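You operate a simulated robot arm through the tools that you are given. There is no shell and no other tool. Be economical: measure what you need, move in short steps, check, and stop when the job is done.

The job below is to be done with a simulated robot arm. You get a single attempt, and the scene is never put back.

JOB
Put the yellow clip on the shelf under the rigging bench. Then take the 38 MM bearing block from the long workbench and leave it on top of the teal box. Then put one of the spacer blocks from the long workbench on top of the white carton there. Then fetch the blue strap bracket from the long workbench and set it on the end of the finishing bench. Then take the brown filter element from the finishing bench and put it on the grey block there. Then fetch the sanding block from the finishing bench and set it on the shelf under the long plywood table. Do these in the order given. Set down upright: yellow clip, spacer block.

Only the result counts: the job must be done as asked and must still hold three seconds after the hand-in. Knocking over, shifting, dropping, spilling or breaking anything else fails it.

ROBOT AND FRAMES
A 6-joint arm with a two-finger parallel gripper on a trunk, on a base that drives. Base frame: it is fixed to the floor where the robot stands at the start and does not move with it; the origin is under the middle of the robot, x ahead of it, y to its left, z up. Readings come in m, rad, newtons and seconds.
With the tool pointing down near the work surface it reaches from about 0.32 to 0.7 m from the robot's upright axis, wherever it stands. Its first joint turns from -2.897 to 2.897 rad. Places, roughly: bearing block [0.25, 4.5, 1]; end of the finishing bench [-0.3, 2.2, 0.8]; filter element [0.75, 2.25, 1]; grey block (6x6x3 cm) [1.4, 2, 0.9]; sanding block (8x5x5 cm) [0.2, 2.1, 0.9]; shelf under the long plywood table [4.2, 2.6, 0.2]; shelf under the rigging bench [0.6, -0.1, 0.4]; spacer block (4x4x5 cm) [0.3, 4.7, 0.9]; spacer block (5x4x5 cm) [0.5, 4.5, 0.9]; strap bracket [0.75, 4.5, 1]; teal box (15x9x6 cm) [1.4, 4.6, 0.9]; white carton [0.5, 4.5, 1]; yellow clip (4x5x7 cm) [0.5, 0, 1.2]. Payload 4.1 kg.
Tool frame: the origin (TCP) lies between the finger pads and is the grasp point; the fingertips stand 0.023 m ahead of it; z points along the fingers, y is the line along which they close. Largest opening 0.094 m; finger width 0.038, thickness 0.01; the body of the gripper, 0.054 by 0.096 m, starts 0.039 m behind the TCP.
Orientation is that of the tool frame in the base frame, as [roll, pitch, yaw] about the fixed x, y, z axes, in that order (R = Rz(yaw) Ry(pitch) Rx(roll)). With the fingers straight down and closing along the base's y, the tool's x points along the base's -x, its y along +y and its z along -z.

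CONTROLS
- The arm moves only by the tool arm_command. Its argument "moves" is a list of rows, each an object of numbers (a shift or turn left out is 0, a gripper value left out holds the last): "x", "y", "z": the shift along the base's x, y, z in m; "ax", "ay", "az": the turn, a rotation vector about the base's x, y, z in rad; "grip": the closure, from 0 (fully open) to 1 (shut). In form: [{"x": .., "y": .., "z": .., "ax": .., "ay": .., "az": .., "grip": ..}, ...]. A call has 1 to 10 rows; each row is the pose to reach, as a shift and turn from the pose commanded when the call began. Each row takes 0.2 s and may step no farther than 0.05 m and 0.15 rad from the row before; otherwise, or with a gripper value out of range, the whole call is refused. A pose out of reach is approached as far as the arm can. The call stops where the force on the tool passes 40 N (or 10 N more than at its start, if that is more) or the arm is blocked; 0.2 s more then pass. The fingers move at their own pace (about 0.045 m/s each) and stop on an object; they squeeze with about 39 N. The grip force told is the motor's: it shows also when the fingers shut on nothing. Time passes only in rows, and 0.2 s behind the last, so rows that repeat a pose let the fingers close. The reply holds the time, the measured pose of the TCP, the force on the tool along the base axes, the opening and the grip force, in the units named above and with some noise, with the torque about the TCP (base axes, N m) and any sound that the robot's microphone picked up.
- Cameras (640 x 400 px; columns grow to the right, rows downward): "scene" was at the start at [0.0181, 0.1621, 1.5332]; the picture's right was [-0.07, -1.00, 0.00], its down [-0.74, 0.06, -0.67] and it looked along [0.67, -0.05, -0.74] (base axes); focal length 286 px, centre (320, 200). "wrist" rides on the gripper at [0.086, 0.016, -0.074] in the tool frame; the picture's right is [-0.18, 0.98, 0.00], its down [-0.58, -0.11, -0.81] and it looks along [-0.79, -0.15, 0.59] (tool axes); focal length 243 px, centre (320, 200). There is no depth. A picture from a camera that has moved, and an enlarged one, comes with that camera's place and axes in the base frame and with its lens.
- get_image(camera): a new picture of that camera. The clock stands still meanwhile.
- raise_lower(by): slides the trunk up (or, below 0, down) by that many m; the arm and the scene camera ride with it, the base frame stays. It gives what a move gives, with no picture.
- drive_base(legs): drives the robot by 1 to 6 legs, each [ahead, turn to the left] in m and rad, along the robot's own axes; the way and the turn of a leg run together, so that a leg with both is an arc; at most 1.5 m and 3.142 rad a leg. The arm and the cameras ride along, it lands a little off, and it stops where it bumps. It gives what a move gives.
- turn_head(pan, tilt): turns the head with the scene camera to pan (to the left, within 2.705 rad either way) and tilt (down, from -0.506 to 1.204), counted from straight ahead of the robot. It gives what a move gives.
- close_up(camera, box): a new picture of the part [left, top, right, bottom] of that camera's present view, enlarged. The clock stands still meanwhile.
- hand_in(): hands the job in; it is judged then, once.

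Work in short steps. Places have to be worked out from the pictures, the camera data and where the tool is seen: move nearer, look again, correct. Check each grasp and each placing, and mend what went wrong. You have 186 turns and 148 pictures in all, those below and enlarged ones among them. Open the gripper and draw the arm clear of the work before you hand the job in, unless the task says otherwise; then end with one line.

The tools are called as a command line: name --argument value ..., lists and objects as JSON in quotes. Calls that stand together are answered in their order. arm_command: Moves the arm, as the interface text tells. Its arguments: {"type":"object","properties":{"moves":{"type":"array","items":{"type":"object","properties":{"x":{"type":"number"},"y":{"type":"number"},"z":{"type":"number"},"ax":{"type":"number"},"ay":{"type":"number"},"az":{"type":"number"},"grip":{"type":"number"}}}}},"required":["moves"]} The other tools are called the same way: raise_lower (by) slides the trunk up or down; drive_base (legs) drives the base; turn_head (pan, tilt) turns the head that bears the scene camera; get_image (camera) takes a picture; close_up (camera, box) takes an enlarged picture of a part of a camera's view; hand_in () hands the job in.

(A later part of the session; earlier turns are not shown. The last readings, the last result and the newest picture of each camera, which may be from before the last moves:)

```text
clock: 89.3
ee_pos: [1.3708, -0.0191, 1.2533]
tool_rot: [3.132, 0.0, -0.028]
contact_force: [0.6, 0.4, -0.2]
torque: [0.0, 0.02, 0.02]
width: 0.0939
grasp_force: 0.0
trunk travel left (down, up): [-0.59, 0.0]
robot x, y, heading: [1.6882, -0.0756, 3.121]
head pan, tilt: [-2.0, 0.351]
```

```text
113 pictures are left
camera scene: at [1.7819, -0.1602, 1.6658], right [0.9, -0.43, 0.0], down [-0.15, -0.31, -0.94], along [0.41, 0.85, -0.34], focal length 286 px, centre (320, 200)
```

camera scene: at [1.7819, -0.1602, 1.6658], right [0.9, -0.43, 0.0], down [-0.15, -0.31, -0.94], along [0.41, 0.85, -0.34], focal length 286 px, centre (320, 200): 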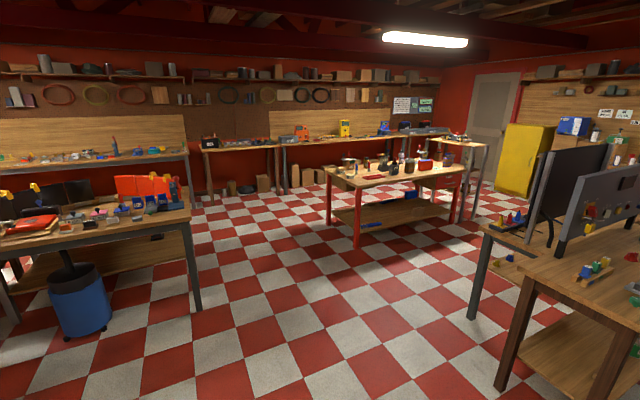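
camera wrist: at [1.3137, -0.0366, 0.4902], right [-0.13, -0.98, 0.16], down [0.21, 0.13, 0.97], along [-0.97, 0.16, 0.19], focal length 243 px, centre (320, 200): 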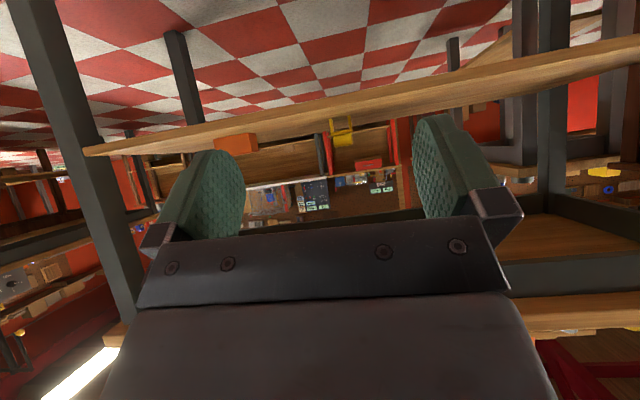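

The route right of the finishing bench (x≈2.3) is free. Driving there and north.

drive_base --legs '[[0, -1.946], [1.4, 0], [0.3, 0], [0, 0.396], [1.5, 0], [0.3, 0]]'

turn_head --pan 0.7 --tilt 0.4

get_image --camera "scene"

turn_head --pan 1.7 --tilt 0.5

get_image --camera "scene"

```text
clock: 112.3
ee_pos: [2.2975, 3.6256, 1.254]
tool_rot: [3.13, -0.003, -1.577]
contact_force: [-0.1, -1.1, 0.4]
torque: [-0.04, -0.03, -0.04]
width: 0.0941
grasp_force: 0.2
trunk travel left (down, up): [-0.59, 0.0]
robot x, y, heading: [2.2388, 3.3123, 1.57]
head pan, tilt: [-2.0, 0.351]
```

```text
clock: 114.7
ee_pos: [2.2978, 3.6238, 1.254]
tool_rot: [3.131, -0.001, -1.578]
contact_force: [0.3, -0.4, -0.8]
torque: [0.02, 0.04, 0.01]
width: 0.0939
grasp_force: 0.1
trunk travel left (down, up): [-0.59, 0.0]
robot x, y, heading: [2.2438, 3.3106, 1.57]
head pan, tilt: [0.7, 0.4]
```

```text
112 pictures are left
camera scene: at [2.0181, 3.3212, 1.6612], right [0.77, 0.64, 0.0], down [0.25, -0.3, -0.92], along [-0.59, 0.71, -0.39], focal length 286 px, centre (320, 200)
```

scene: 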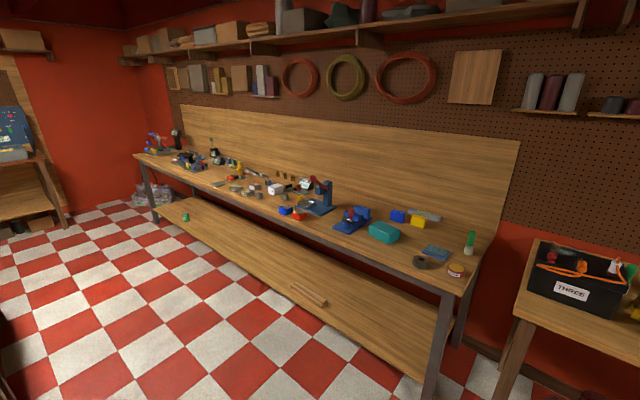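

```text
clock: 116.0
ee_pos: [2.2988, 3.6254, 1.2541]
tool_rot: [3.132, 0.0, -1.577]
contact_force: [-0.4, -0.1, -0.2]
torque: [0.01, -0.02, -0.01]
width: 0.094
grasp_force: 0.1
trunk travel left (down, up): [-0.59, 0.0]
robot x, y, heading: [2.245, 3.3082, 1.572]
head pan, tilt: [1.7, 0.499]
```

```text
111 pictures are left
camera scene: at [1.9875, 3.2386, 1.6521], right [-0.13, 0.99, 0.0], down [0.47, 0.06, -0.88], along [-0.87, -0.11, -0.48], focal length 286 px, centre (320, 200)
```

scene: 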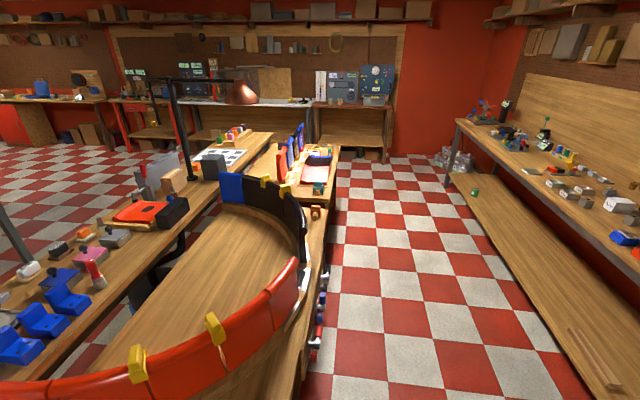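

The aisle between is y≈3.2–4.38. Let me zoom on the workbench top to identify the objects.

turn_head --pan 0.7 --tilt 0.4

close_up --camera "scene" --box '[130, 120, 354, 260]'

close_up --camera "scene" --box '[270, 160, 494, 300]'

```text
clock: 117.3
ee_pos: [2.2981, 3.6249, 1.255]
tool_rot: [3.132, -0.001, -1.578]
contact_force: [1.6, 0.5, -0.3]
torque: [0.01, -0.03, -0.04]
width: 0.094
grasp_force: 0.0
trunk travel left (down, up): [-0.59, 0.0]
robot x, y, heading: [2.2438, 3.3075, 1.574]
head pan, tilt: [0.7, 0.4]
```

```text
2.86 times, centred on (242, 190) of scene
camera zoom: at [2.018, 3.3211, 1.6612], right [0.76, 0.64, 0.0], down [0.25, -0.3, -0.92], along [-0.59, 0.7, -0.39], focal length 817 px, centre (543, 229)
```

zoom: 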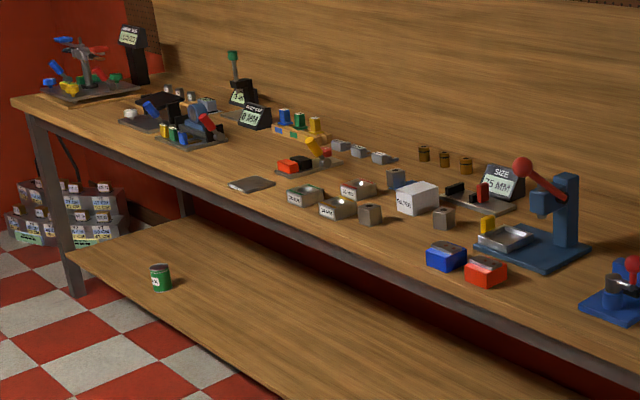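

```text
2.86 times, centred on (382, 230) of scene
camera zoom: at [2.018, 3.3211, 1.6612], right [0.76, 0.64, 0.0], down [0.25, -0.3, -0.92], along [-0.59, 0.7, -0.39], focal length 817 px, centre (143, 114)
```

zoom: 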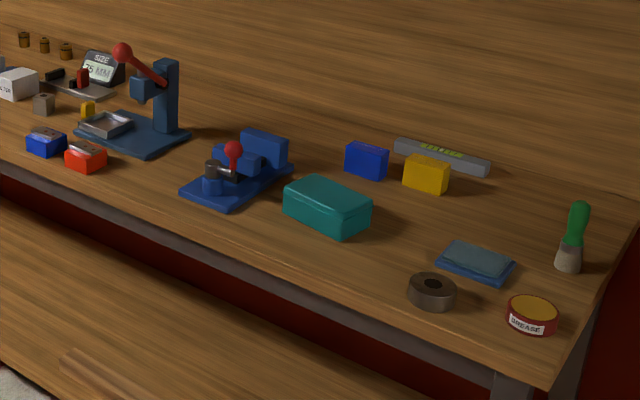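

Bearing blocks (three grey ones with a hole) are near x≈0.25; teal box near 1.4. Driving into the aisle to x≈0.35.

drive_base --legs '[[0.47, 0], [0, 1.571], [1.3, 0], [0.6, 0], [0, -1.571]]'

turn_head --pan -0.1 --tilt 0.75

get_image --camera "scene"

```text
clock: 136.9
ee_pos: [0.3685, 4.0791, 1.2552]
tool_rot: [3.13, -0.001, -1.567]
contact_force: [0.0, -0.4, 0.5]
torque: [-0.02, 0.02, -0.03]
width: 0.0939
grasp_force: 0.0
trunk travel left (down, up): [-0.59, 0.0]
robot x, y, heading: [0.3177, 3.766, 1.582]
head pan, tilt: [0.7, 0.4]
```

```text
clock: 138.1
ee_pos: [0.3687, 4.0798, 1.2537]
tool_rot: [3.132, -0.001, -1.569]
contact_force: [0.1, -0.1, 0.8]
torque: [0.03, -0.01, 0.02]
width: 0.0939
grasp_force: 0.0
trunk travel left (down, up): [-0.59, 0.0]
robot x, y, heading: [0.3191, 3.7652, 1.582]
head pan, tilt: [-0.099, 0.75]
```

```text
108 pictures are left
camera scene: at [0.1602, 3.7859, 1.6302], right [1.0, -0.09, 0.0], down [-0.06, -0.68, -0.73], along [0.06, 0.73, -0.68], focal length 286 px, centre (320, 200)
```

scene: 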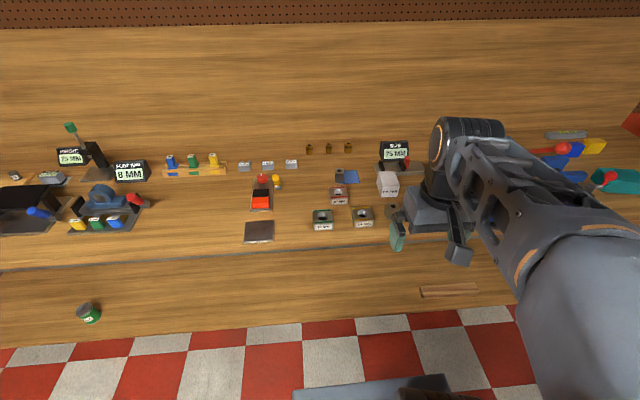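

close_up --camera "scene" --box '[240, 140, 432, 260]'

```text
3.33 times, centred on (336, 200) of scene
camera zoom: at [0.1602, 3.7859, 1.6302], right [1.0, -0.09, 0.0], down [-0.06, -0.68, -0.73], along [0.06, 0.73, -0.68], focal length 954 px, centre (267, 200)
```

zoom: 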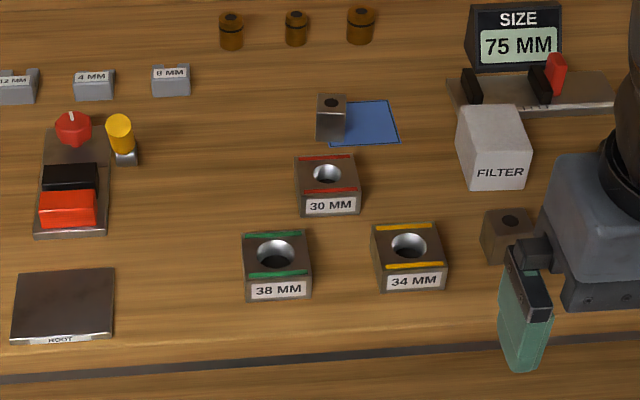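

The 38 MM block (green marks) is at about (0.23, 4.51). I'll drive 0.16 m nearer and then move the arm over it.

drive_base --legs '[[0.16, 0]]'

arm_command --moves '[{"x": -0.03, "y": 0.03, "z": -0.01}, {"x": -0.06, "y": 0.06, "z": -0.03}, {"x": -0.09, "y": 0.09, "z": -0.05}, {"x": -0.12, "y": 0.12, "z": -0.07}, {"x": -0.14, "y": 0.15, "z": -0.09}, {"x": -0.14, "y": 0.18, "z": -0.11}]'

get_image --camera "wrist"

get_image --camera "scene"

```text
clock: 139.5
ee_pos: [0.365, 4.2413, 1.2541]
tool_rot: [3.13, -0.002, -1.561]
contact_force: [-0.4, -0.3, 0.2]
torque: [-0.03, 0.02, 0.02]
width: 0.0942
grasp_force: 0.0
trunk travel left (down, up): [-0.59, 0.0]
robot x, y, heading: [0.3184, 3.9231, 1.584]
head pan, tilt: [-0.099, 0.75]
```

```text
clock: 140.9
ee_pos: [0.2226, 4.4216, 1.1409]
tool_rot: [3.131, -0.002, -1.562]
contact_force: [0.5, -0.3, -0.7]
torque: [-0.01, 0.03, 0.01]
width: 0.0939
grasp_force: 0.1
trunk travel left (down, up): [-0.59, 0.0]
robot x, y, heading: [0.3188, 3.9259, 1.581]
head pan, tilt: [-0.099, 0.75]
```

```text
106 pictures are left
camera wrist: at [0.2077, 4.3363, 1.2163], right [-0.98, 0.18, 0.01], down [0.11, 0.58, 0.8], along [0.13, 0.79, -0.59], focal length 243 px, centre (320, 200)
```

wrist: 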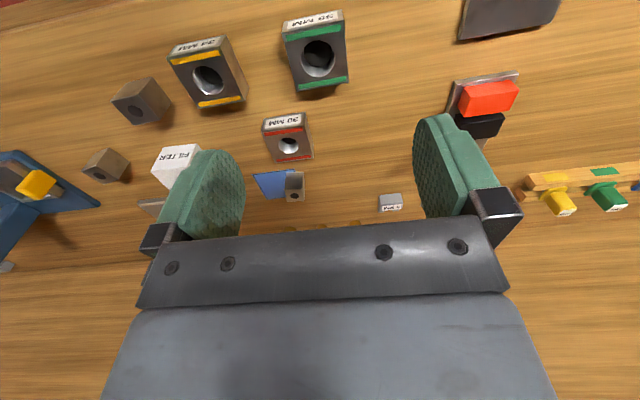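

```text
105 pictures are left
camera scene: at [0.1579, 3.9474, 1.6301], right [1.0, -0.08, 0.0], down [-0.06, -0.68, -0.73], along [0.06, 0.73, -0.68], focal length 286 px, centre (320, 200)
```

scene: 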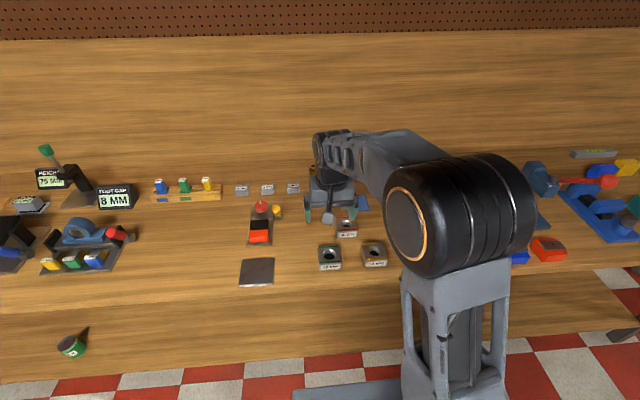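

Triangulated: hole centre at (0.228, 4.460), top z≈0.925, bench ≈0.887. Moving over it and descending to z≈0.97 first.

arm_command --moves '[{"x": 0.005, "y": 0.02, "z": -0.04}, {"x": 0.005, "y": 0.038, "z": -0.08}, {"x": 0.005, "y": 0.038, "z": -0.12}, {"x": 0.005, "y": 0.038, "z": -0.15}]'

get_image --camera "wrist"

```text
clock: 141.9
ee_pos: [0.2263, 4.4614, 0.9938]
tool_rot: [3.132, 0.0, -1.563]
contact_force: [1.3, 0.3, -1.1]
torque: [-0.03, 0.0, 0.03]
width: 0.094
grasp_force: 0.1
trunk travel left (down, up): [-0.59, 0.0]
robot x, y, heading: [0.3171, 3.9299, 1.582]
head pan, tilt: [-0.099, 0.75]
```

```text
104 pictures are left
camera wrist: at [0.2128, 4.3748, 1.0676], right [-0.98, 0.17, 0.01], down [0.11, 0.58, 0.8], along [0.13, 0.79, -0.59], focal length 243 px, centre (320, 200)
```

wrist: 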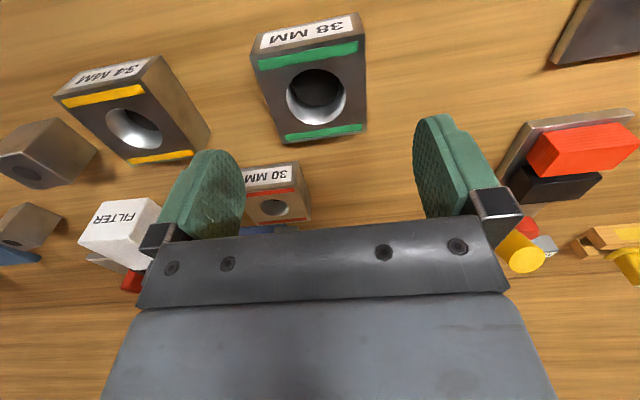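

Aligned. Descending to z≈0.917 and gripping.

arm_command --moves '[{"x": 0.002, "y": -0.004, "z": -0.03}, {"x": 0.002, "y": -0.004, "z": -0.06}, {"x": 0.002, "y": -0.004, "z": -0.076}]'

arm_command --moves '[{"grip": 1}, {"grip": 1}, {"grip": 1}, {"grip": 1}]'

get_image --camera "wrist"

```text
clock: 142.7
ee_pos: [0.2309, 4.4589, 0.9192]
tool_rot: [3.132, 0.001, -1.559]
contact_force: [0.0, 0.0, 0.0]
torque: [-0.03, 0.03, -0.01]
width: 0.0942
grasp_force: 0.1
trunk travel left (down, up): [-0.59, 0.0]
robot x, y, heading: [0.3178, 3.9259, 1.586]
head pan, tilt: [-0.099, 0.75]
```

```text
clock: 143.7
ee_pos: [0.2288, 4.4578, 0.9194]
tool_rot: [3.13, 0.001, -1.561]
contact_force: [0.2, 0.2, 0.2]
torque: [-0.01, -0.04, 0.01]
width: 0.0679
grasp_force: 39.0
trunk travel left (down, up): [-0.59, 0.0]
robot x, y, heading: [0.317, 3.9281, 1.587]
head pan, tilt: [-0.099, 0.75]
```

```text
103 pictures are left
camera wrist: at [0.2155, 4.3713, 0.995], right [-0.98, 0.17, 0.01], down [0.11, 0.58, 0.8], along [0.13, 0.79, -0.59], focal length 243 px, centre (320, 200)
```

wrist: 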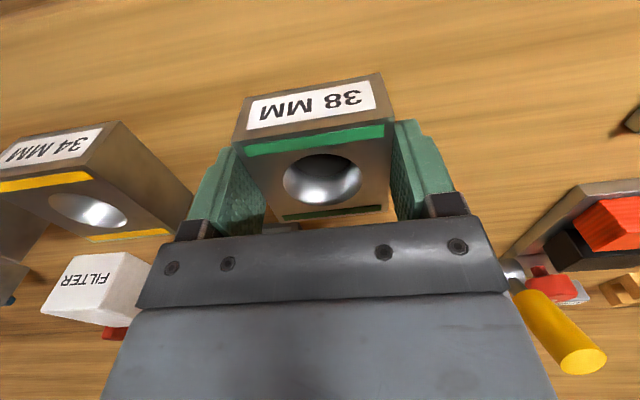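

Gripped at width 0.068. Lift, draw back, then drive to the teal box.

arm_command --moves '[{"z": 0.05}, {"z": 0.1}, {"z": 0.15}, {"z": 0.2}, {"y": -0.05, "z": 0.25}, {"x": 0.04, "y": -0.1, "z": 0.28}, {"x": 0.08, "y": -0.15, "z": 0.3}, {"x": 0.12, "y": -0.19, "z": 0.3}]'

drive_base --legs '[[-0.17, 0], [0, -1.571], [1.05, 0], [0, 1.571]]'

get_image --camera "scene"

```text
refused: row 5 steps farther than a row can; nothing moved
```

```text
clock: 157.8
ee_pos: [1.3059, 4.2921, 0.9195]
tool_rot: [3.132, -0.002, -1.592]
contact_force: [0.3, -0.5, -0.5]
torque: [0.02, 0.01, 0.0]
width: 0.0676
grasp_force: 39.4
trunk travel left (down, up): [-0.59, 0.0]
robot x, y, heading: [1.3773, 3.7559, 1.559]
head pan, tilt: [-0.099, 0.75]
```

```text
102 pictures are left
camera scene: at [1.218, 3.7835, 1.6301], right [0.99, -0.12, 0.0], down [-0.08, -0.68, -0.73], along [0.08, 0.73, -0.68], focal length 286 px, centre (320, 200)
```

scene: 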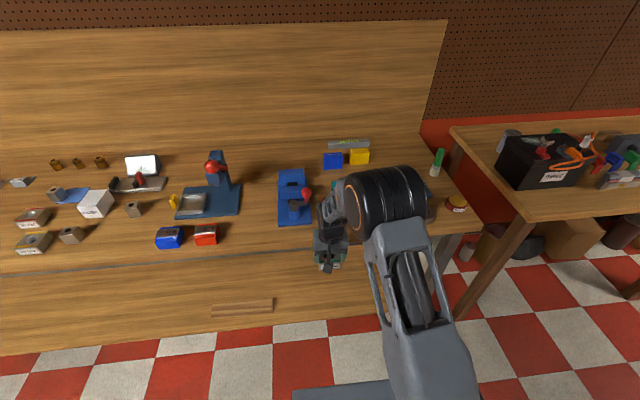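

The arm move was refused but the drive ran; the block was drawn back at bench height. I must check that nothing was touched: zoom on the bench and on the grip.

close_up --camera "scene" --box '[0, 140, 256, 300]'

get_image --camera "wrist"

```text
2.50 times, centred on (128, 220) of scene
camera zoom: at [1.218, 3.7835, 1.6301], right [0.99, -0.12, 0.0], down [-0.08, -0.68, -0.73], along [0.08, 0.73, -0.68], focal length 715 px, centre (800, 150)
```

zoom: 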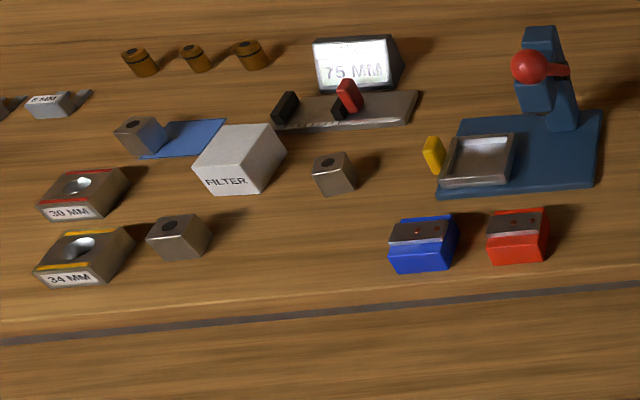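

```text
100 pictures are left
camera wrist: at [1.2893, 4.2061, 0.9951], right [-0.98, 0.21, 0.01], down [0.13, 0.58, 0.8], along [0.16, 0.79, -0.59], focal length 243 px, centre (320, 200)
```

wrist: 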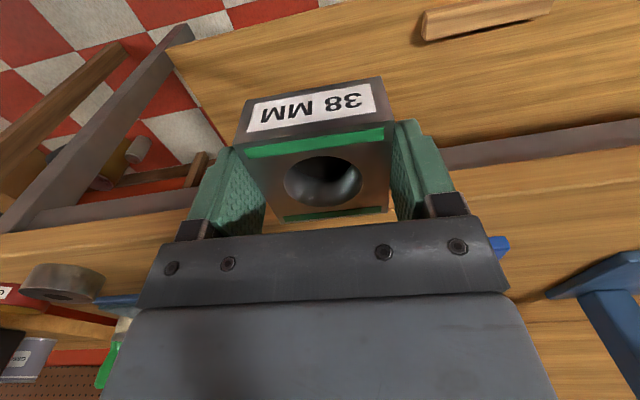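

Nothing was disturbed and the grip is intact. Lifting the arm now.

arm_command --moves '[{"z": 0.05}, {"z": 0.1}, {"z": 0.15}, {"z": 0.2}, {"z": 0.25}]'

get_image --camera "wrist"

get_image --camera "scene"

```text
clock: 159.0
ee_pos: [1.307, 4.2927, 1.1695]
tool_rot: [3.131, -0.002, -1.596]
contact_force: [0.5, 0.4, -1.8]
torque: [-0.04, 0.01, -0.01]
width: 0.0677
grasp_force: 39.1
trunk travel left (down, up): [-0.59, 0.0]
robot x, y, heading: [1.376, 3.7579, 1.555]
head pan, tilt: [-0.099, 0.75]
```

```text
99 pictures are left
camera wrist: at [1.2896, 4.2074, 1.2449], right [-0.98, 0.21, 0.01], down [0.13, 0.58, 0.8], along [0.16, 0.79, -0.59], focal length 243 px, centre (320, 200)
```

wrist: 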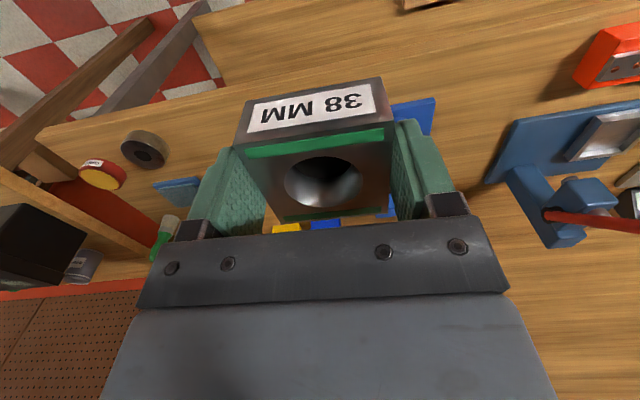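

```text
98 pictures are left
camera scene: at [1.2182, 3.7831, 1.6301], right [0.99, -0.12, 0.0], down [-0.08, -0.68, -0.73], along [0.08, 0.73, -0.68], focal length 286 px, centre (320, 200)
```

scene: 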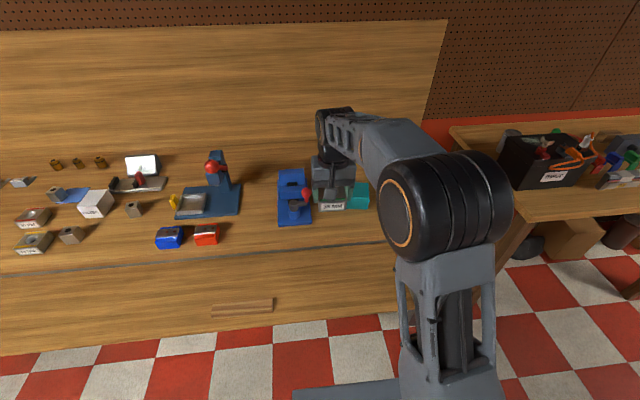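

I need an unobstructed view of the teal box: drive 0.15 m ahead and swing the arm to the right, high.

drive_base --legs '[[0.14, 0.0]]'

arm_command --moves '[{"x": 0.04, "y": -0.02, "z": 0.02}, {"x": 0.08, "y": -0.04, "z": 0.04}, {"x": 0.12, "y": -0.06, "z": 0.06}, {"x": 0.16, "y": -0.08, "z": 0.06}, {"x": 0.2, "y": -0.1, "z": 0.06}, {"x": 0.24, "y": -0.12, "z": 0.06}, {"x": 0.28, "y": -0.14, "z": 0.06}, {"x": 0.32, "y": -0.16, "z": 0.06}]'

get_image --camera "scene"

```text
clock: 160.4
ee_pos: [1.308, 4.434, 1.169]
tool_rot: [3.131, -0.001, -1.593]
contact_force: [0.3, 0.6, -1.7]
torque: [-0.05, 0.05, 0.0]
width: 0.0678
grasp_force: 38.8
trunk travel left (down, up): [-0.59, 0.0]
robot x, y, heading: [1.3809, 3.8967, 1.557]
head pan, tilt: [-0.099, 0.75]
```

```text
clock: 162.2
ee_pos: [1.6286, 4.2725, 1.2302]
tool_rot: [3.13, -0.001, -1.592]
contact_force: [-0.4, -0.2, -2.9]
torque: [-0.05, -0.01, 0.01]
width: 0.0678
grasp_force: 39.0
trunk travel left (down, up): [-0.59, 0.0]
robot x, y, heading: [1.3783, 3.8984, 1.553]
head pan, tilt: [-0.099, 0.75]
```

```text
97 pictures are left
camera scene: at [1.2212, 3.9228, 1.6302], right [0.99, -0.11, 0.0], down [-0.08, -0.68, -0.73], along [0.08, 0.73, -0.68], focal length 286 px, centre (320, 200)
```

scene: 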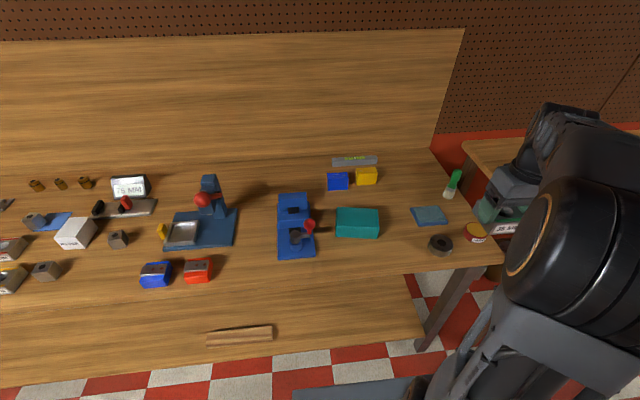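

close_up --camera "scene" --box '[260, 170, 420, 270]'

```text
4.00 times, centred on (340, 220) of scene
camera zoom: at [1.2212, 3.9228, 1.6302], right [0.99, -0.11, 0.0], down [-0.08, -0.68, -0.73], along [0.08, 0.73, -0.68], focal length 1144 px, centre (240, 120)
```

zoom: 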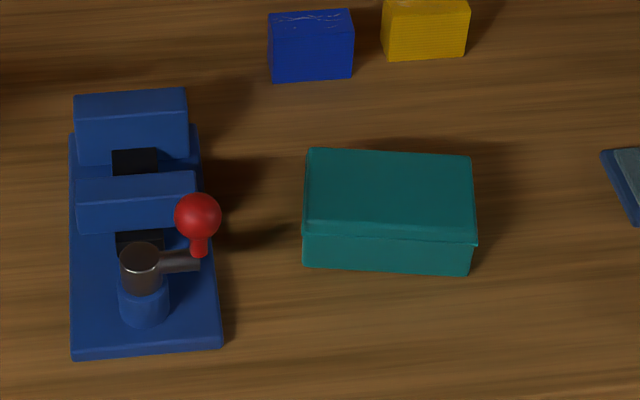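

Teal box top centre ≈ (1.418, 4.56), clear around. Moving the block above it at a safe height.

arm_command --moves '[{"x": -0.03, "y": 0.035}, {"x": -0.06, "y": 0.07}, {"x": -0.09, "y": 0.105, "z": -0.01}, {"x": -0.12, "y": 0.14, "z": -0.02}, {"x": -0.15, "y": 0.175, "z": -0.03}, {"x": -0.18, "y": 0.21, "z": -0.05}, {"x": -0.205, "y": 0.245, "z": -0.07}, {"x": -0.21, "y": 0.275, "z": -0.1}, {"x": -0.21, "y": 0.29, "z": -0.14}, {"x": -0.21, "y": 0.295, "z": -0.17}]'

get_image --camera "wrist"

close_up --camera "scene" --box '[260, 140, 452, 260]'

```text
refused: row 6 steps farther than a row can; nothing moved
```

```text
95 pictures are left
camera wrist: at [1.6117, 4.1861, 1.3058], right [-0.98, 0.2, 0.01], down [0.13, 0.58, 0.8], along [0.16, 0.79, -0.59], focal length 243 px, centre (320, 200)
```

wrist: 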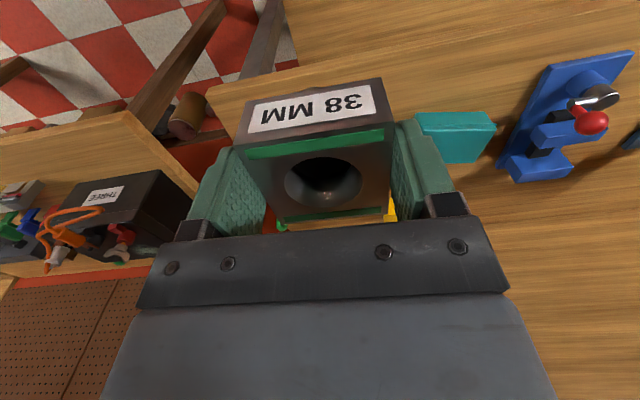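

```text
3.33 times, centred on (356, 200) of scene
camera zoom: at [1.2212, 3.9228, 1.6302], right [0.99, -0.11, 0.0], down [-0.08, -0.68, -0.73], along [0.08, 0.73, -0.68], focal length 954 px, centre (200, 200)
```

zoom: 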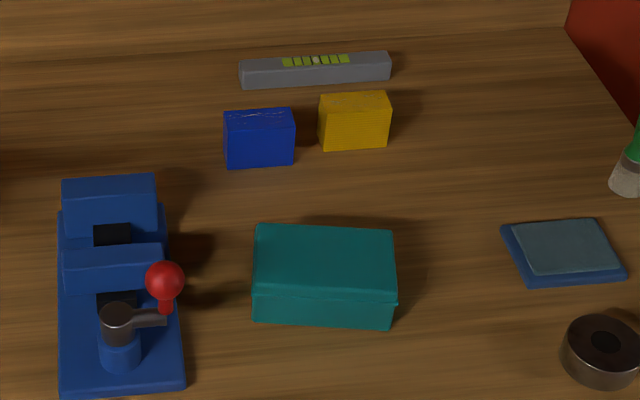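

Refused for step length; nothing moved. Cross-view triangulation gives the box top z≈0.92 and centre ≈(1.421, 4.576). Moving in smaller steps.

arm_command --moves '[{"x": -0.028, "y": 0.035}, {"x": -0.056, "y": 0.07}, {"x": -0.084, "y": 0.105}, {"x": -0.112, "y": 0.14}, {"x": -0.14, "y": 0.175}, {"x": -0.168, "y": 0.21}, {"x": -0.19, "y": 0.245}, {"x": -0.208, "y": 0.28}, {"x": -0.208, "y": 0.3, "z": -0.03}, {"x": -0.208, "y": 0.303, "z": -0.07}]'

get_image --camera "wrist"

close_up --camera "scene" --box '[260, 140, 452, 260]'

```text
clock: 164.4
ee_pos: [1.422, 4.5749, 1.1584]
tool_rot: [3.131, -0.003, -1.591]
contact_force: [0.2, -0.3, -2.1]
torque: [-0.04, -0.02, -0.03]
width: 0.0677
grasp_force: 39.0
trunk travel left (down, up): [-0.59, 0.0]
robot x, y, heading: [1.3785, 3.8942, 1.555]
head pan, tilt: [-0.099, 0.75]
```

```text
93 pictures are left
camera wrist: at [1.4039, 4.49, 1.2343], right [-0.98, 0.2, 0.01], down [0.13, 0.58, 0.8], along [0.16, 0.79, -0.59], focal length 243 px, centre (320, 200)
```

wrist: 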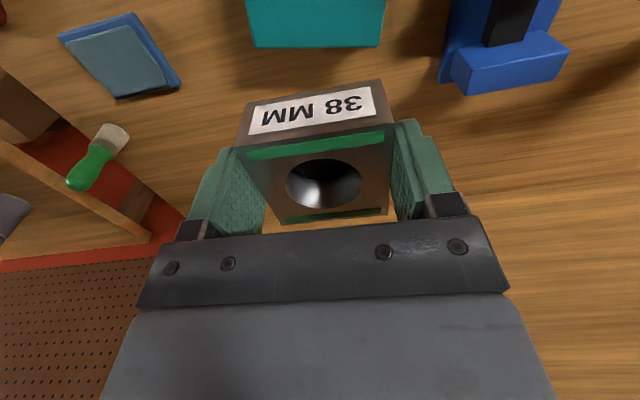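

```text
3.33 times, centred on (356, 200) of scene
camera zoom: at [1.2205, 3.9236, 1.6302], right [0.99, -0.11, 0.0], down [-0.08, -0.68, -0.73], along [0.08, 0.73, -0.68], focal length 954 px, centre (200, 200)
```

zoom: 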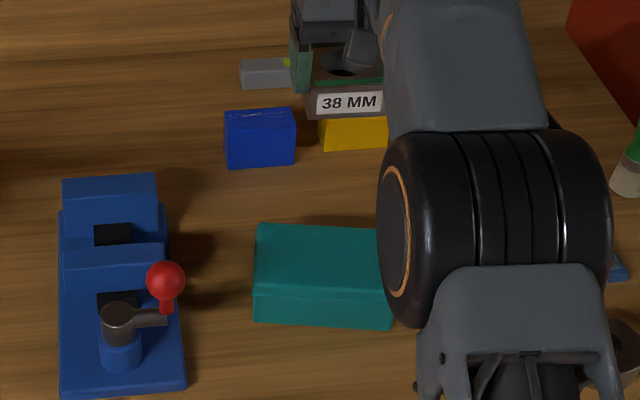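

Box back edge seen at y≈4.61, x 1.357–1.504: centre ≈(1.428, 4.567). Lowering to TCP z≈1.01.

arm_command --moves '[{"x": 0.006, "y": -0.008, "z": -0.04}, {"x": 0.006, "y": -0.008, "z": -0.08}, {"x": 0.006, "y": -0.008, "z": -0.11}, {"x": 0.006, "y": -0.008, "z": -0.14}]'

get_image --camera "wrist"

close_up --camera "scene" --box '[260, 140, 452, 260]'

```text
clock: 165.4
ee_pos: [1.4259, 4.5656, 1.0188]
tool_rot: [3.131, -0.002, -1.592]
contact_force: [-0.9, 0.3, -2.1]
torque: [0.02, -0.02, -0.02]
width: 0.0677
grasp_force: 38.6
trunk travel left (down, up): [-0.59, 0.0]
robot x, y, heading: [1.3812, 3.8962, 1.56]
head pan, tilt: [-0.099, 0.75]
```

```text
91 pictures are left
camera wrist: at [1.4087, 4.4802, 1.0941], right [-0.98, 0.2, 0.01], down [0.13, 0.58, 0.8], along [0.16, 0.79, -0.59], focal length 243 px, centre (320, 200)
```

wrist: 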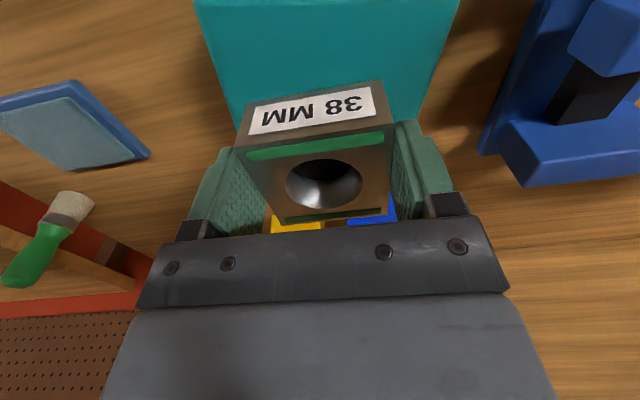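

```text
3.33 times, centred on (356, 200) of scene
camera zoom: at [1.2204, 3.9234, 1.6302], right [0.99, -0.11, 0.0], down [-0.08, -0.68, -0.73], along [0.08, 0.73, -0.68], focal length 954 px, centre (200, 200)
```

zoom: 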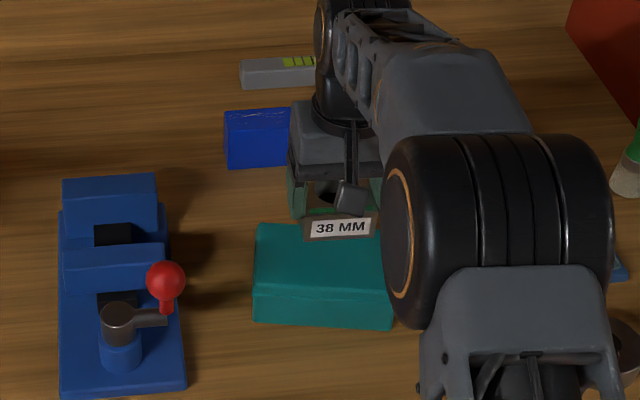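

Lined up over the box. Lowering in small steps, watching the force.

arm_command --moves '[{"z": -0.01}, {"z": -0.018}]'

close_up --camera "scene" --box '[300, 180, 396, 240]'

```text
clock: 166.0
ee_pos: [1.4246, 4.5647, 1.0029]
tool_rot: [3.13, 0.001, -1.593]
contact_force: [0.0, 0.4, -1.1]
torque: [-0.02, 0.01, 0.01]
width: 0.0678
grasp_force: 38.9
trunk travel left (down, up): [-0.59, 0.0]
robot x, y, heading: [1.3786, 3.8956, 1.557]
head pan, tilt: [-0.099, 0.75]
```

```text
6.67 times, centred on (348, 210) of scene
camera zoom: at [1.2203, 3.9234, 1.6301], right [0.99, -0.11, 0.0], down [-0.08, -0.68, -0.73], along [0.08, 0.73, -0.68], focal length 1907 px, centre (133, 133)
```

zoom: 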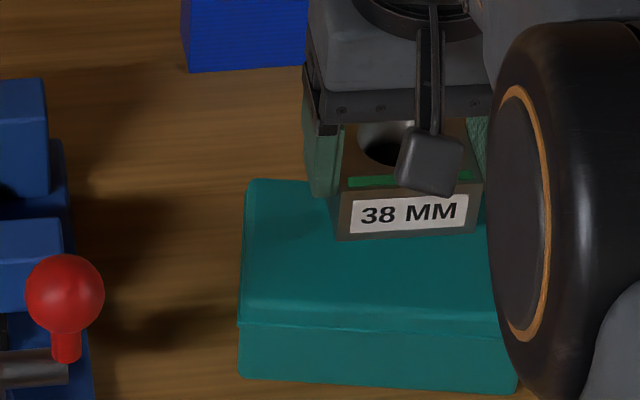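

Still above the surface. Stepping down further.

arm_command --moves '[{"z": -0.006}, {"z": -0.012}]'

arm_command --moves '[{"z": -0.005}, {"z": -0.01}]'

close_up --camera "scene" --box '[300, 180, 396, 240]'

```text
clock: 166.6
ee_pos: [1.427, 4.567, 0.9892]
tool_rot: [3.13, -0.002, -1.593]
contact_force: [-0.6, 0.2, -2.1]
torque: [-0.06, 0.03, 0.01]
width: 0.0677
grasp_force: 39.0
trunk travel left (down, up): [-0.59, 0.0]
robot x, y, heading: [1.3796, 3.8945, 1.557]
head pan, tilt: [-0.099, 0.75]
```

```text
clock: 167.2
ee_pos: [1.4256, 4.5682, 0.9793]
tool_rot: [3.131, 0.003, -1.592]
contact_force: [-0.1, -0.1, 4.8]
torque: [-0.12, -0.19, -0.01]
width: 0.0676
grasp_force: 38.4
trunk travel left (down, up): [-0.59, 0.0]
robot x, y, heading: [1.378, 3.8976, 1.558]
head pan, tilt: [-0.099, 0.75]
```

```text
6.67 times, centred on (348, 210) of scene
camera zoom: at [1.2201, 3.9225, 1.6303], right [0.99, -0.11, 0.0], down [-0.08, -0.68, -0.73], along [0.08, 0.73, -0.68], focal length 1907 px, centre (133, 133)
```

zoom: 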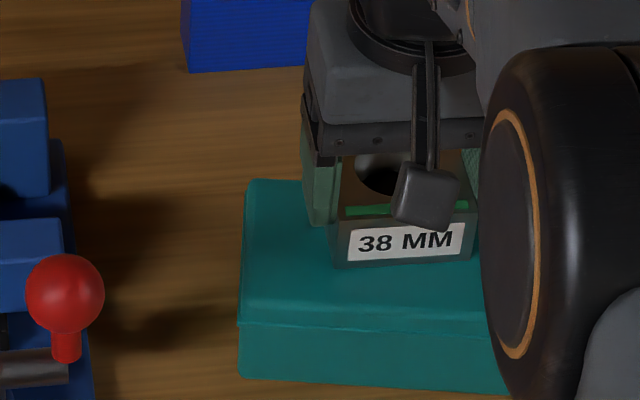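

Contact (≈6 N). Opening the gripper.

arm_command --moves '[{"grip": 0.6}, {"grip": 0.2}, {"grip": 0}, {"grip": 0}, {"grip": 0}]'

arm_command --moves '[{"z": 0.03}, {"z": 0.07}, {"z": 0.11}, {"z": 0.15}, {"z": 0.18, "y": -0.03}, {"z": 0.2, "y": -0.07}, {"z": 0.2, "y": -0.11}, {"z": 0.2, "y": -0.15}, {"z": 0.2, "y": -0.19}, {"z": 0.2, "y": -0.23}]'

get_image --camera "wrist"

```text
clock: 168.4
ee_pos: [1.4261, 4.5672, 0.98]
tool_rot: [3.131, -0.001, -1.592]
contact_force: [0.2, 0.3, -0.5]
torque: [0.03, -0.01, 0.0]
width: 0.0944
grasp_force: 0.1
trunk travel left (down, up): [-0.59, 0.0]
robot x, y, heading: [1.377, 3.8937, 1.556]
head pan, tilt: [-0.099, 0.75]
```

```text
clock: 170.6
ee_pos: [1.4244, 4.3377, 1.1777]
tool_rot: [3.131, 0.0, -1.591]
contact_force: [0.3, -1.1, 0.1]
torque: [-0.01, 0.0, -0.01]
width: 0.094
grasp_force: 0.0
trunk travel left (down, up): [-0.59, 0.0]
robot x, y, heading: [1.3755, 3.8981, 1.556]
head pan, tilt: [-0.099, 0.75]
```

```text
87 pictures are left
camera wrist: at [1.4073, 4.2519, 1.2517], right [-0.98, 0.2, 0.01], down [0.13, 0.58, 0.81], along [0.16, 0.79, -0.59], focal length 243 px, centre (320, 200)
```

wrist: 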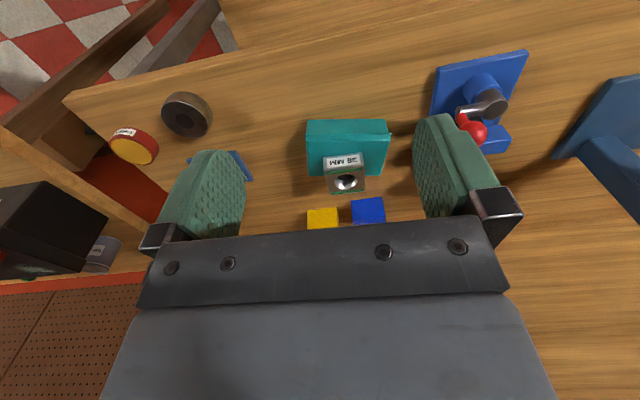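

Bearing block rests on the teal box; step 2 done. Driving back toward the spacers and carton (x≈0.45).

drive_base --legs '[[-0.14, 0], [0, 1.571], [0.95, 0], [0, -1.571]]'

get_image --camera "scene"

```text
clock: 184.2
ee_pos: [0.4764, 4.239, 1.178]
tool_rot: [3.131, 0.0, -1.638]
contact_force: [0.0, -0.7, 0.2]
torque: [0.0, 0.02, 0.0]
width: 0.0943
grasp_force: 0.0
trunk travel left (down, up): [-0.59, 0.0]
robot x, y, heading: [0.4125, 3.7993, 1.512]
head pan, tilt: [-0.099, 0.75]
```

```text
86 pictures are left
camera scene: at [0.2532, 3.8327, 1.6302], right [0.99, -0.16, 0.0], down [-0.11, -0.67, -0.73], along [0.12, 0.72, -0.68], focal length 286 px, centre (320, 200)
```

scene: 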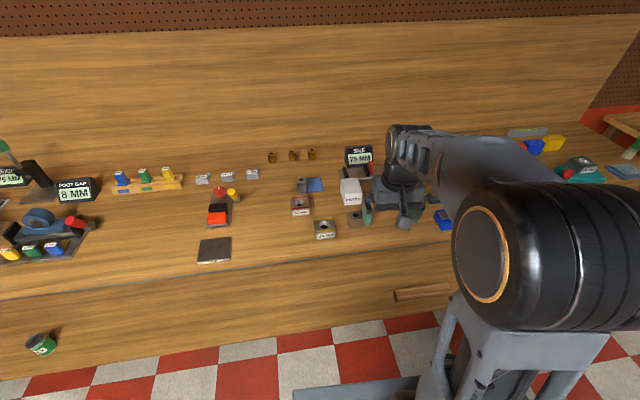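

Advance slightly, straighten the heading, and swing the arm right to clear the view.

drive_base --legs '[[0.12, 0.06]]'

arm_command --moves '[{"x": 0.04, "y": -0.02}, {"x": 0.08, "y": -0.04}, {"x": 0.12, "y": -0.06}, {"x": 0.16, "y": -0.08}, {"x": 0.2, "y": -0.1}, {"x": 0.24, "y": -0.12}]'

get_image --camera "scene"

close_up --camera "scene" --box '[260, 150, 420, 250]'

```text
clock: 185.4
ee_pos: [0.4542, 4.364, 1.1761]
tool_rot: [3.131, -0.001, -1.579]
contact_force: [0.2, -0.9, 0.6]
torque: [-0.04, 0.0, 0.03]
width: 0.094
grasp_force: 0.0
trunk travel left (down, up): [-0.59, 0.0]
robot x, y, heading: [0.414, 3.9202, 1.572]
head pan, tilt: [-0.099, 0.75]
```

```text
clock: 186.8
ee_pos: [0.6934, 4.2437, 1.1747]
tool_rot: [3.129, -0.001, -1.581]
contact_force: [0.6, -0.8, -0.1]
torque: [0.03, -0.01, 0.01]
width: 0.0939
grasp_force: 0.1
trunk travel left (down, up): [-0.59, 0.0]
robot x, y, heading: [0.4114, 3.9192, 1.57]
head pan, tilt: [-0.099, 0.75]
```

```text
85 pictures are left
camera scene: at [0.2561, 3.9457, 1.6302], right [0.99, -0.1, 0.0], down [-0.07, -0.68, -0.73], along [0.07, 0.73, -0.68], focal length 286 px, centre (320, 200)
```

scene: 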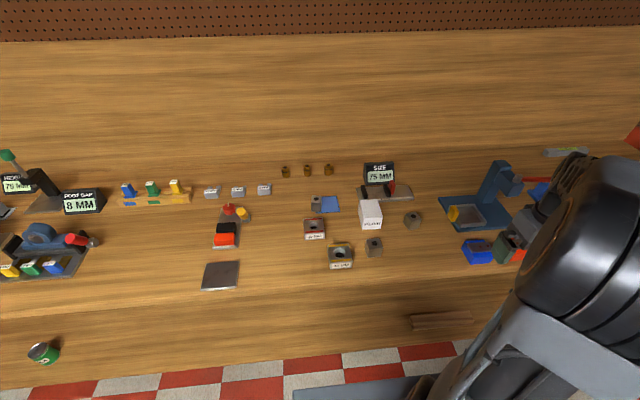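

```text
4.00 times, centred on (340, 200) of scene
camera zoom: at [0.2561, 3.9457, 1.6302], right [0.99, -0.1, 0.0], down [-0.07, -0.68, -0.73], along [0.07, 0.73, -0.68], focal length 1144 px, centre (240, 200)
```

zoom: 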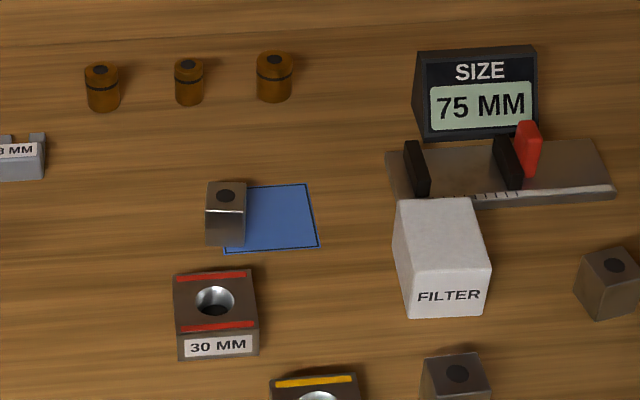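

The listed spacer (≈(0.48, 4.50)) is the one in front of the carton, next to the 34 MM block. I'll zoom on it and the carton.

close_up --camera "scene" --box '[310, 180, 438, 280]'

arm_command --moves '[{"x": -0.04, "y": 0.02, "grip": 0.2}, {"x": -0.08, "y": 0.04}, {"x": -0.12, "y": 0.06}, {"x": -0.15, "y": 0.09}, {"x": -0.18, "y": 0.12}, {"x": -0.2, "y": 0.16}, {"x": -0.21, "y": 0.2, "z": -0.02}, {"x": -0.215, "y": 0.23, "z": -0.05}]'

get_image --camera "wrist"

```text
4.00 times, centred on (374, 230) of scene
camera zoom: at [0.2561, 3.9457, 1.6302], right [0.99, -0.1, 0.0], down [-0.07, -0.68, -0.73], along [0.07, 0.73, -0.68], focal length 1144 px, centre (104, 80)
```

zoom: 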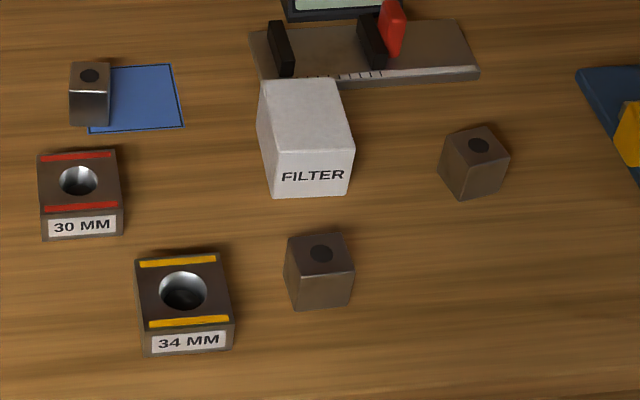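

```text
clock: 188.6
ee_pos: [0.4821, 4.4748, 1.1253]
tool_rot: [3.131, 0.0, -1.579]
contact_force: [0.1, -0.6, 0.7]
torque: [-0.02, 0.03, -0.01]
width: 0.0754
grasp_force: 0.1
trunk travel left (down, up): [-0.59, 0.0]
robot x, y, heading: [0.4131, 3.9244, 1.574]
head pan, tilt: [-0.099, 0.75]
```

```text
82 pictures are left
camera wrist: at [0.4652, 4.3886, 1.2004], right [-0.98, 0.19, 0.01], down [0.12, 0.58, 0.8], along [0.15, 0.79, -0.59], focal length 243 px, centre (320, 200)
```

wrist: 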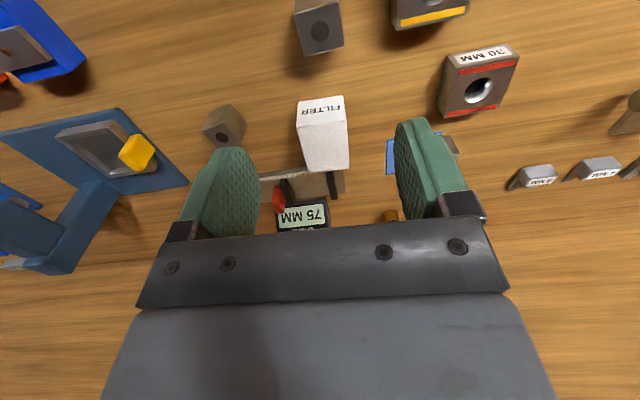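

Spacer at ≈(0.477, 4.478), well aligned with the gripper. Descending to z≈1.0 and checking.

arm_command --moves '[{"x": -0.005, "y": 0.004, "z": -0.04}, {"x": -0.005, "y": 0.004, "z": -0.08}, {"x": -0.005, "y": 0.004, "z": -0.12}]'

get_image --camera "wrist"

```text
clock: 189.4
ee_pos: [0.4743, 4.4787, 1.0072]
tool_rot: [3.132, 0.001, -1.58]
contact_force: [0.7, 0.7, 0.0]
torque: [0.03, -0.01, -0.03]
width: 0.075
grasp_force: 0.1
trunk travel left (down, up): [-0.59, 0.0]
robot x, y, heading: [0.4149, 3.9183, 1.569]
head pan, tilt: [-0.099, 0.75]
```

```text
81 pictures are left
camera wrist: at [0.4579, 4.3933, 1.0817], right [-0.98, 0.19, 0.01], down [0.12, 0.58, 0.8], along [0.15, 0.79, -0.59], focal length 243 px, centre (320, 200)
```

wrist: 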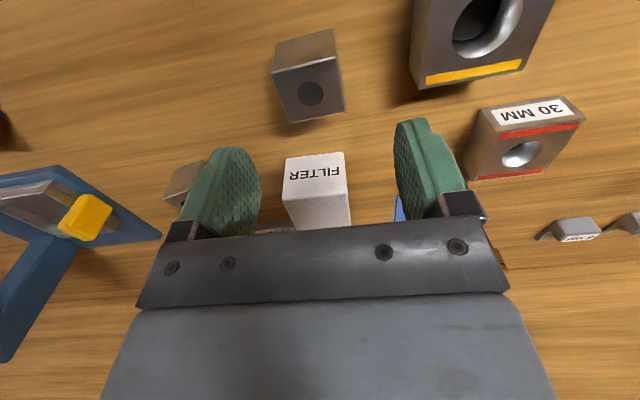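

Spacer at (0.480, 4.480). Descending to z≈0.915 and closing.

arm_command --moves '[{"x": 0.005, "y": 0.001, "z": -0.04}, {"x": 0.005, "y": 0.001, "z": -0.075}, {"x": 0.005, "y": 0.001, "z": -0.091}]'

arm_command --moves '[{"grip": 1}, {"grip": 1}, {"grip": 1}, {"grip": 1}]'

get_image --camera "wrist"

```text
clock: 190.2
ee_pos: [0.4795, 4.4796, 0.9178]
tool_rot: [3.133, 0.001, -1.579]
contact_force: [-0.6, 0.0, 0.1]
torque: [-0.01, 0.05, 0.0]
width: 0.0751
grasp_force: 0.0
trunk travel left (down, up): [-0.59, 0.0]
robot x, y, heading: [0.4163, 3.9198, 1.569]
head pan, tilt: [-0.099, 0.75]
```

```text
clock: 191.2
ee_pos: [0.4795, 4.4789, 0.9171]
tool_rot: [3.132, -0.002, -1.58]
contact_force: [0.7, -0.2, -0.4]
torque: [0.01, -0.04, -0.01]
width: 0.0437
grasp_force: 38.7
trunk travel left (down, up): [-0.59, 0.0]
robot x, y, heading: [0.4144, 3.9209, 1.571]
head pan, tilt: [-0.099, 0.75]
```

```text
80 pictures are left
camera wrist: at [0.463, 4.393, 0.9922], right [-0.98, 0.19, 0.01], down [0.12, 0.58, 0.8], along [0.15, 0.79, -0.59], focal length 243 px, centre (320, 200)
```

wrist: 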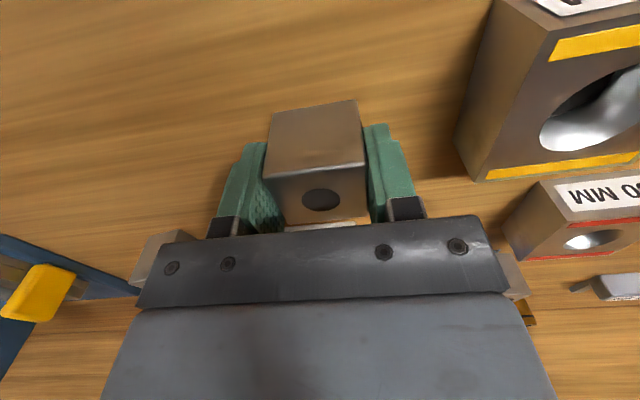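

Spacer gripped. Carton top centre worked out at ≈(0.497, 4.625, 0.94). Lifting first.

arm_command --moves '[{"z": 0.04}, {"z": 0.08}, {"z": 0.12}, {"z": 0.15}]'

drive_base --legs '[[0.05, 0.0]]'

get_image --camera "wrist"

get_image --camera "scene"

```text
clock: 192.2
ee_pos: [0.4795, 4.4784, 1.0647]
tool_rot: [3.132, -0.001, -1.58]
contact_force: [-0.6, -0.2, -1.1]
torque: [0.03, -0.01, -0.02]
width: 0.0436
grasp_force: 38.9
trunk travel left (down, up): [-0.59, 0.0]
robot x, y, heading: [0.4142, 3.9197, 1.572]
head pan, tilt: [-0.099, 0.75]
```

```text
clock: 193.1
ee_pos: [0.4788, 4.5305, 1.0623]
tool_rot: [3.131, -0.003, -1.579]
contact_force: [-0.6, -0.8, -1.7]
torque: [-0.01, 0.01, 0.0]
width: 0.0434
grasp_force: 39.8
trunk travel left (down, up): [-0.59, 0.0]
robot x, y, heading: [0.4124, 3.9692, 1.572]
head pan, tilt: [-0.099, 0.75]
```

```text
79 pictures are left
camera wrist: at [0.4631, 4.4453, 1.1378], right [-0.98, 0.19, 0.01], down [0.12, 0.58, 0.8], along [0.15, 0.79, -0.59], focal length 243 px, centre (320, 200)
```

wrist: 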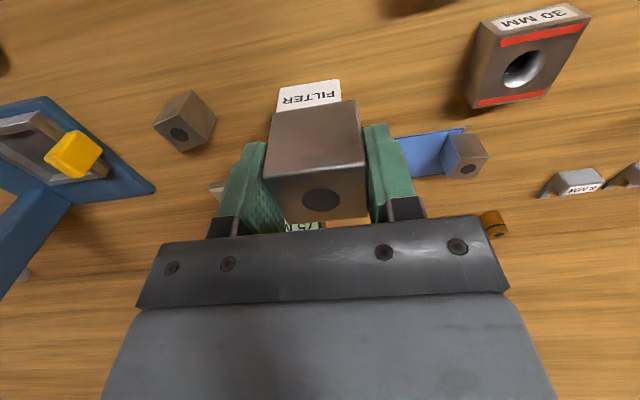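

```text
78 pictures are left
camera scene: at [0.2554, 3.9973, 1.6301], right [0.99, -0.1, 0.0], down [-0.07, -0.68, -0.73], along [0.07, 0.73, -0.68], focal length 286 px, centre (320, 200)
```

scene: 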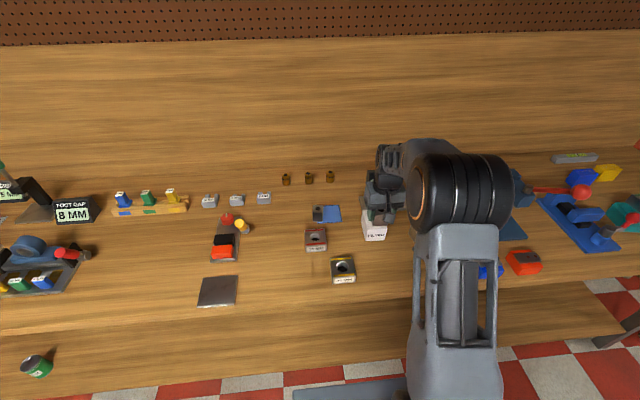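

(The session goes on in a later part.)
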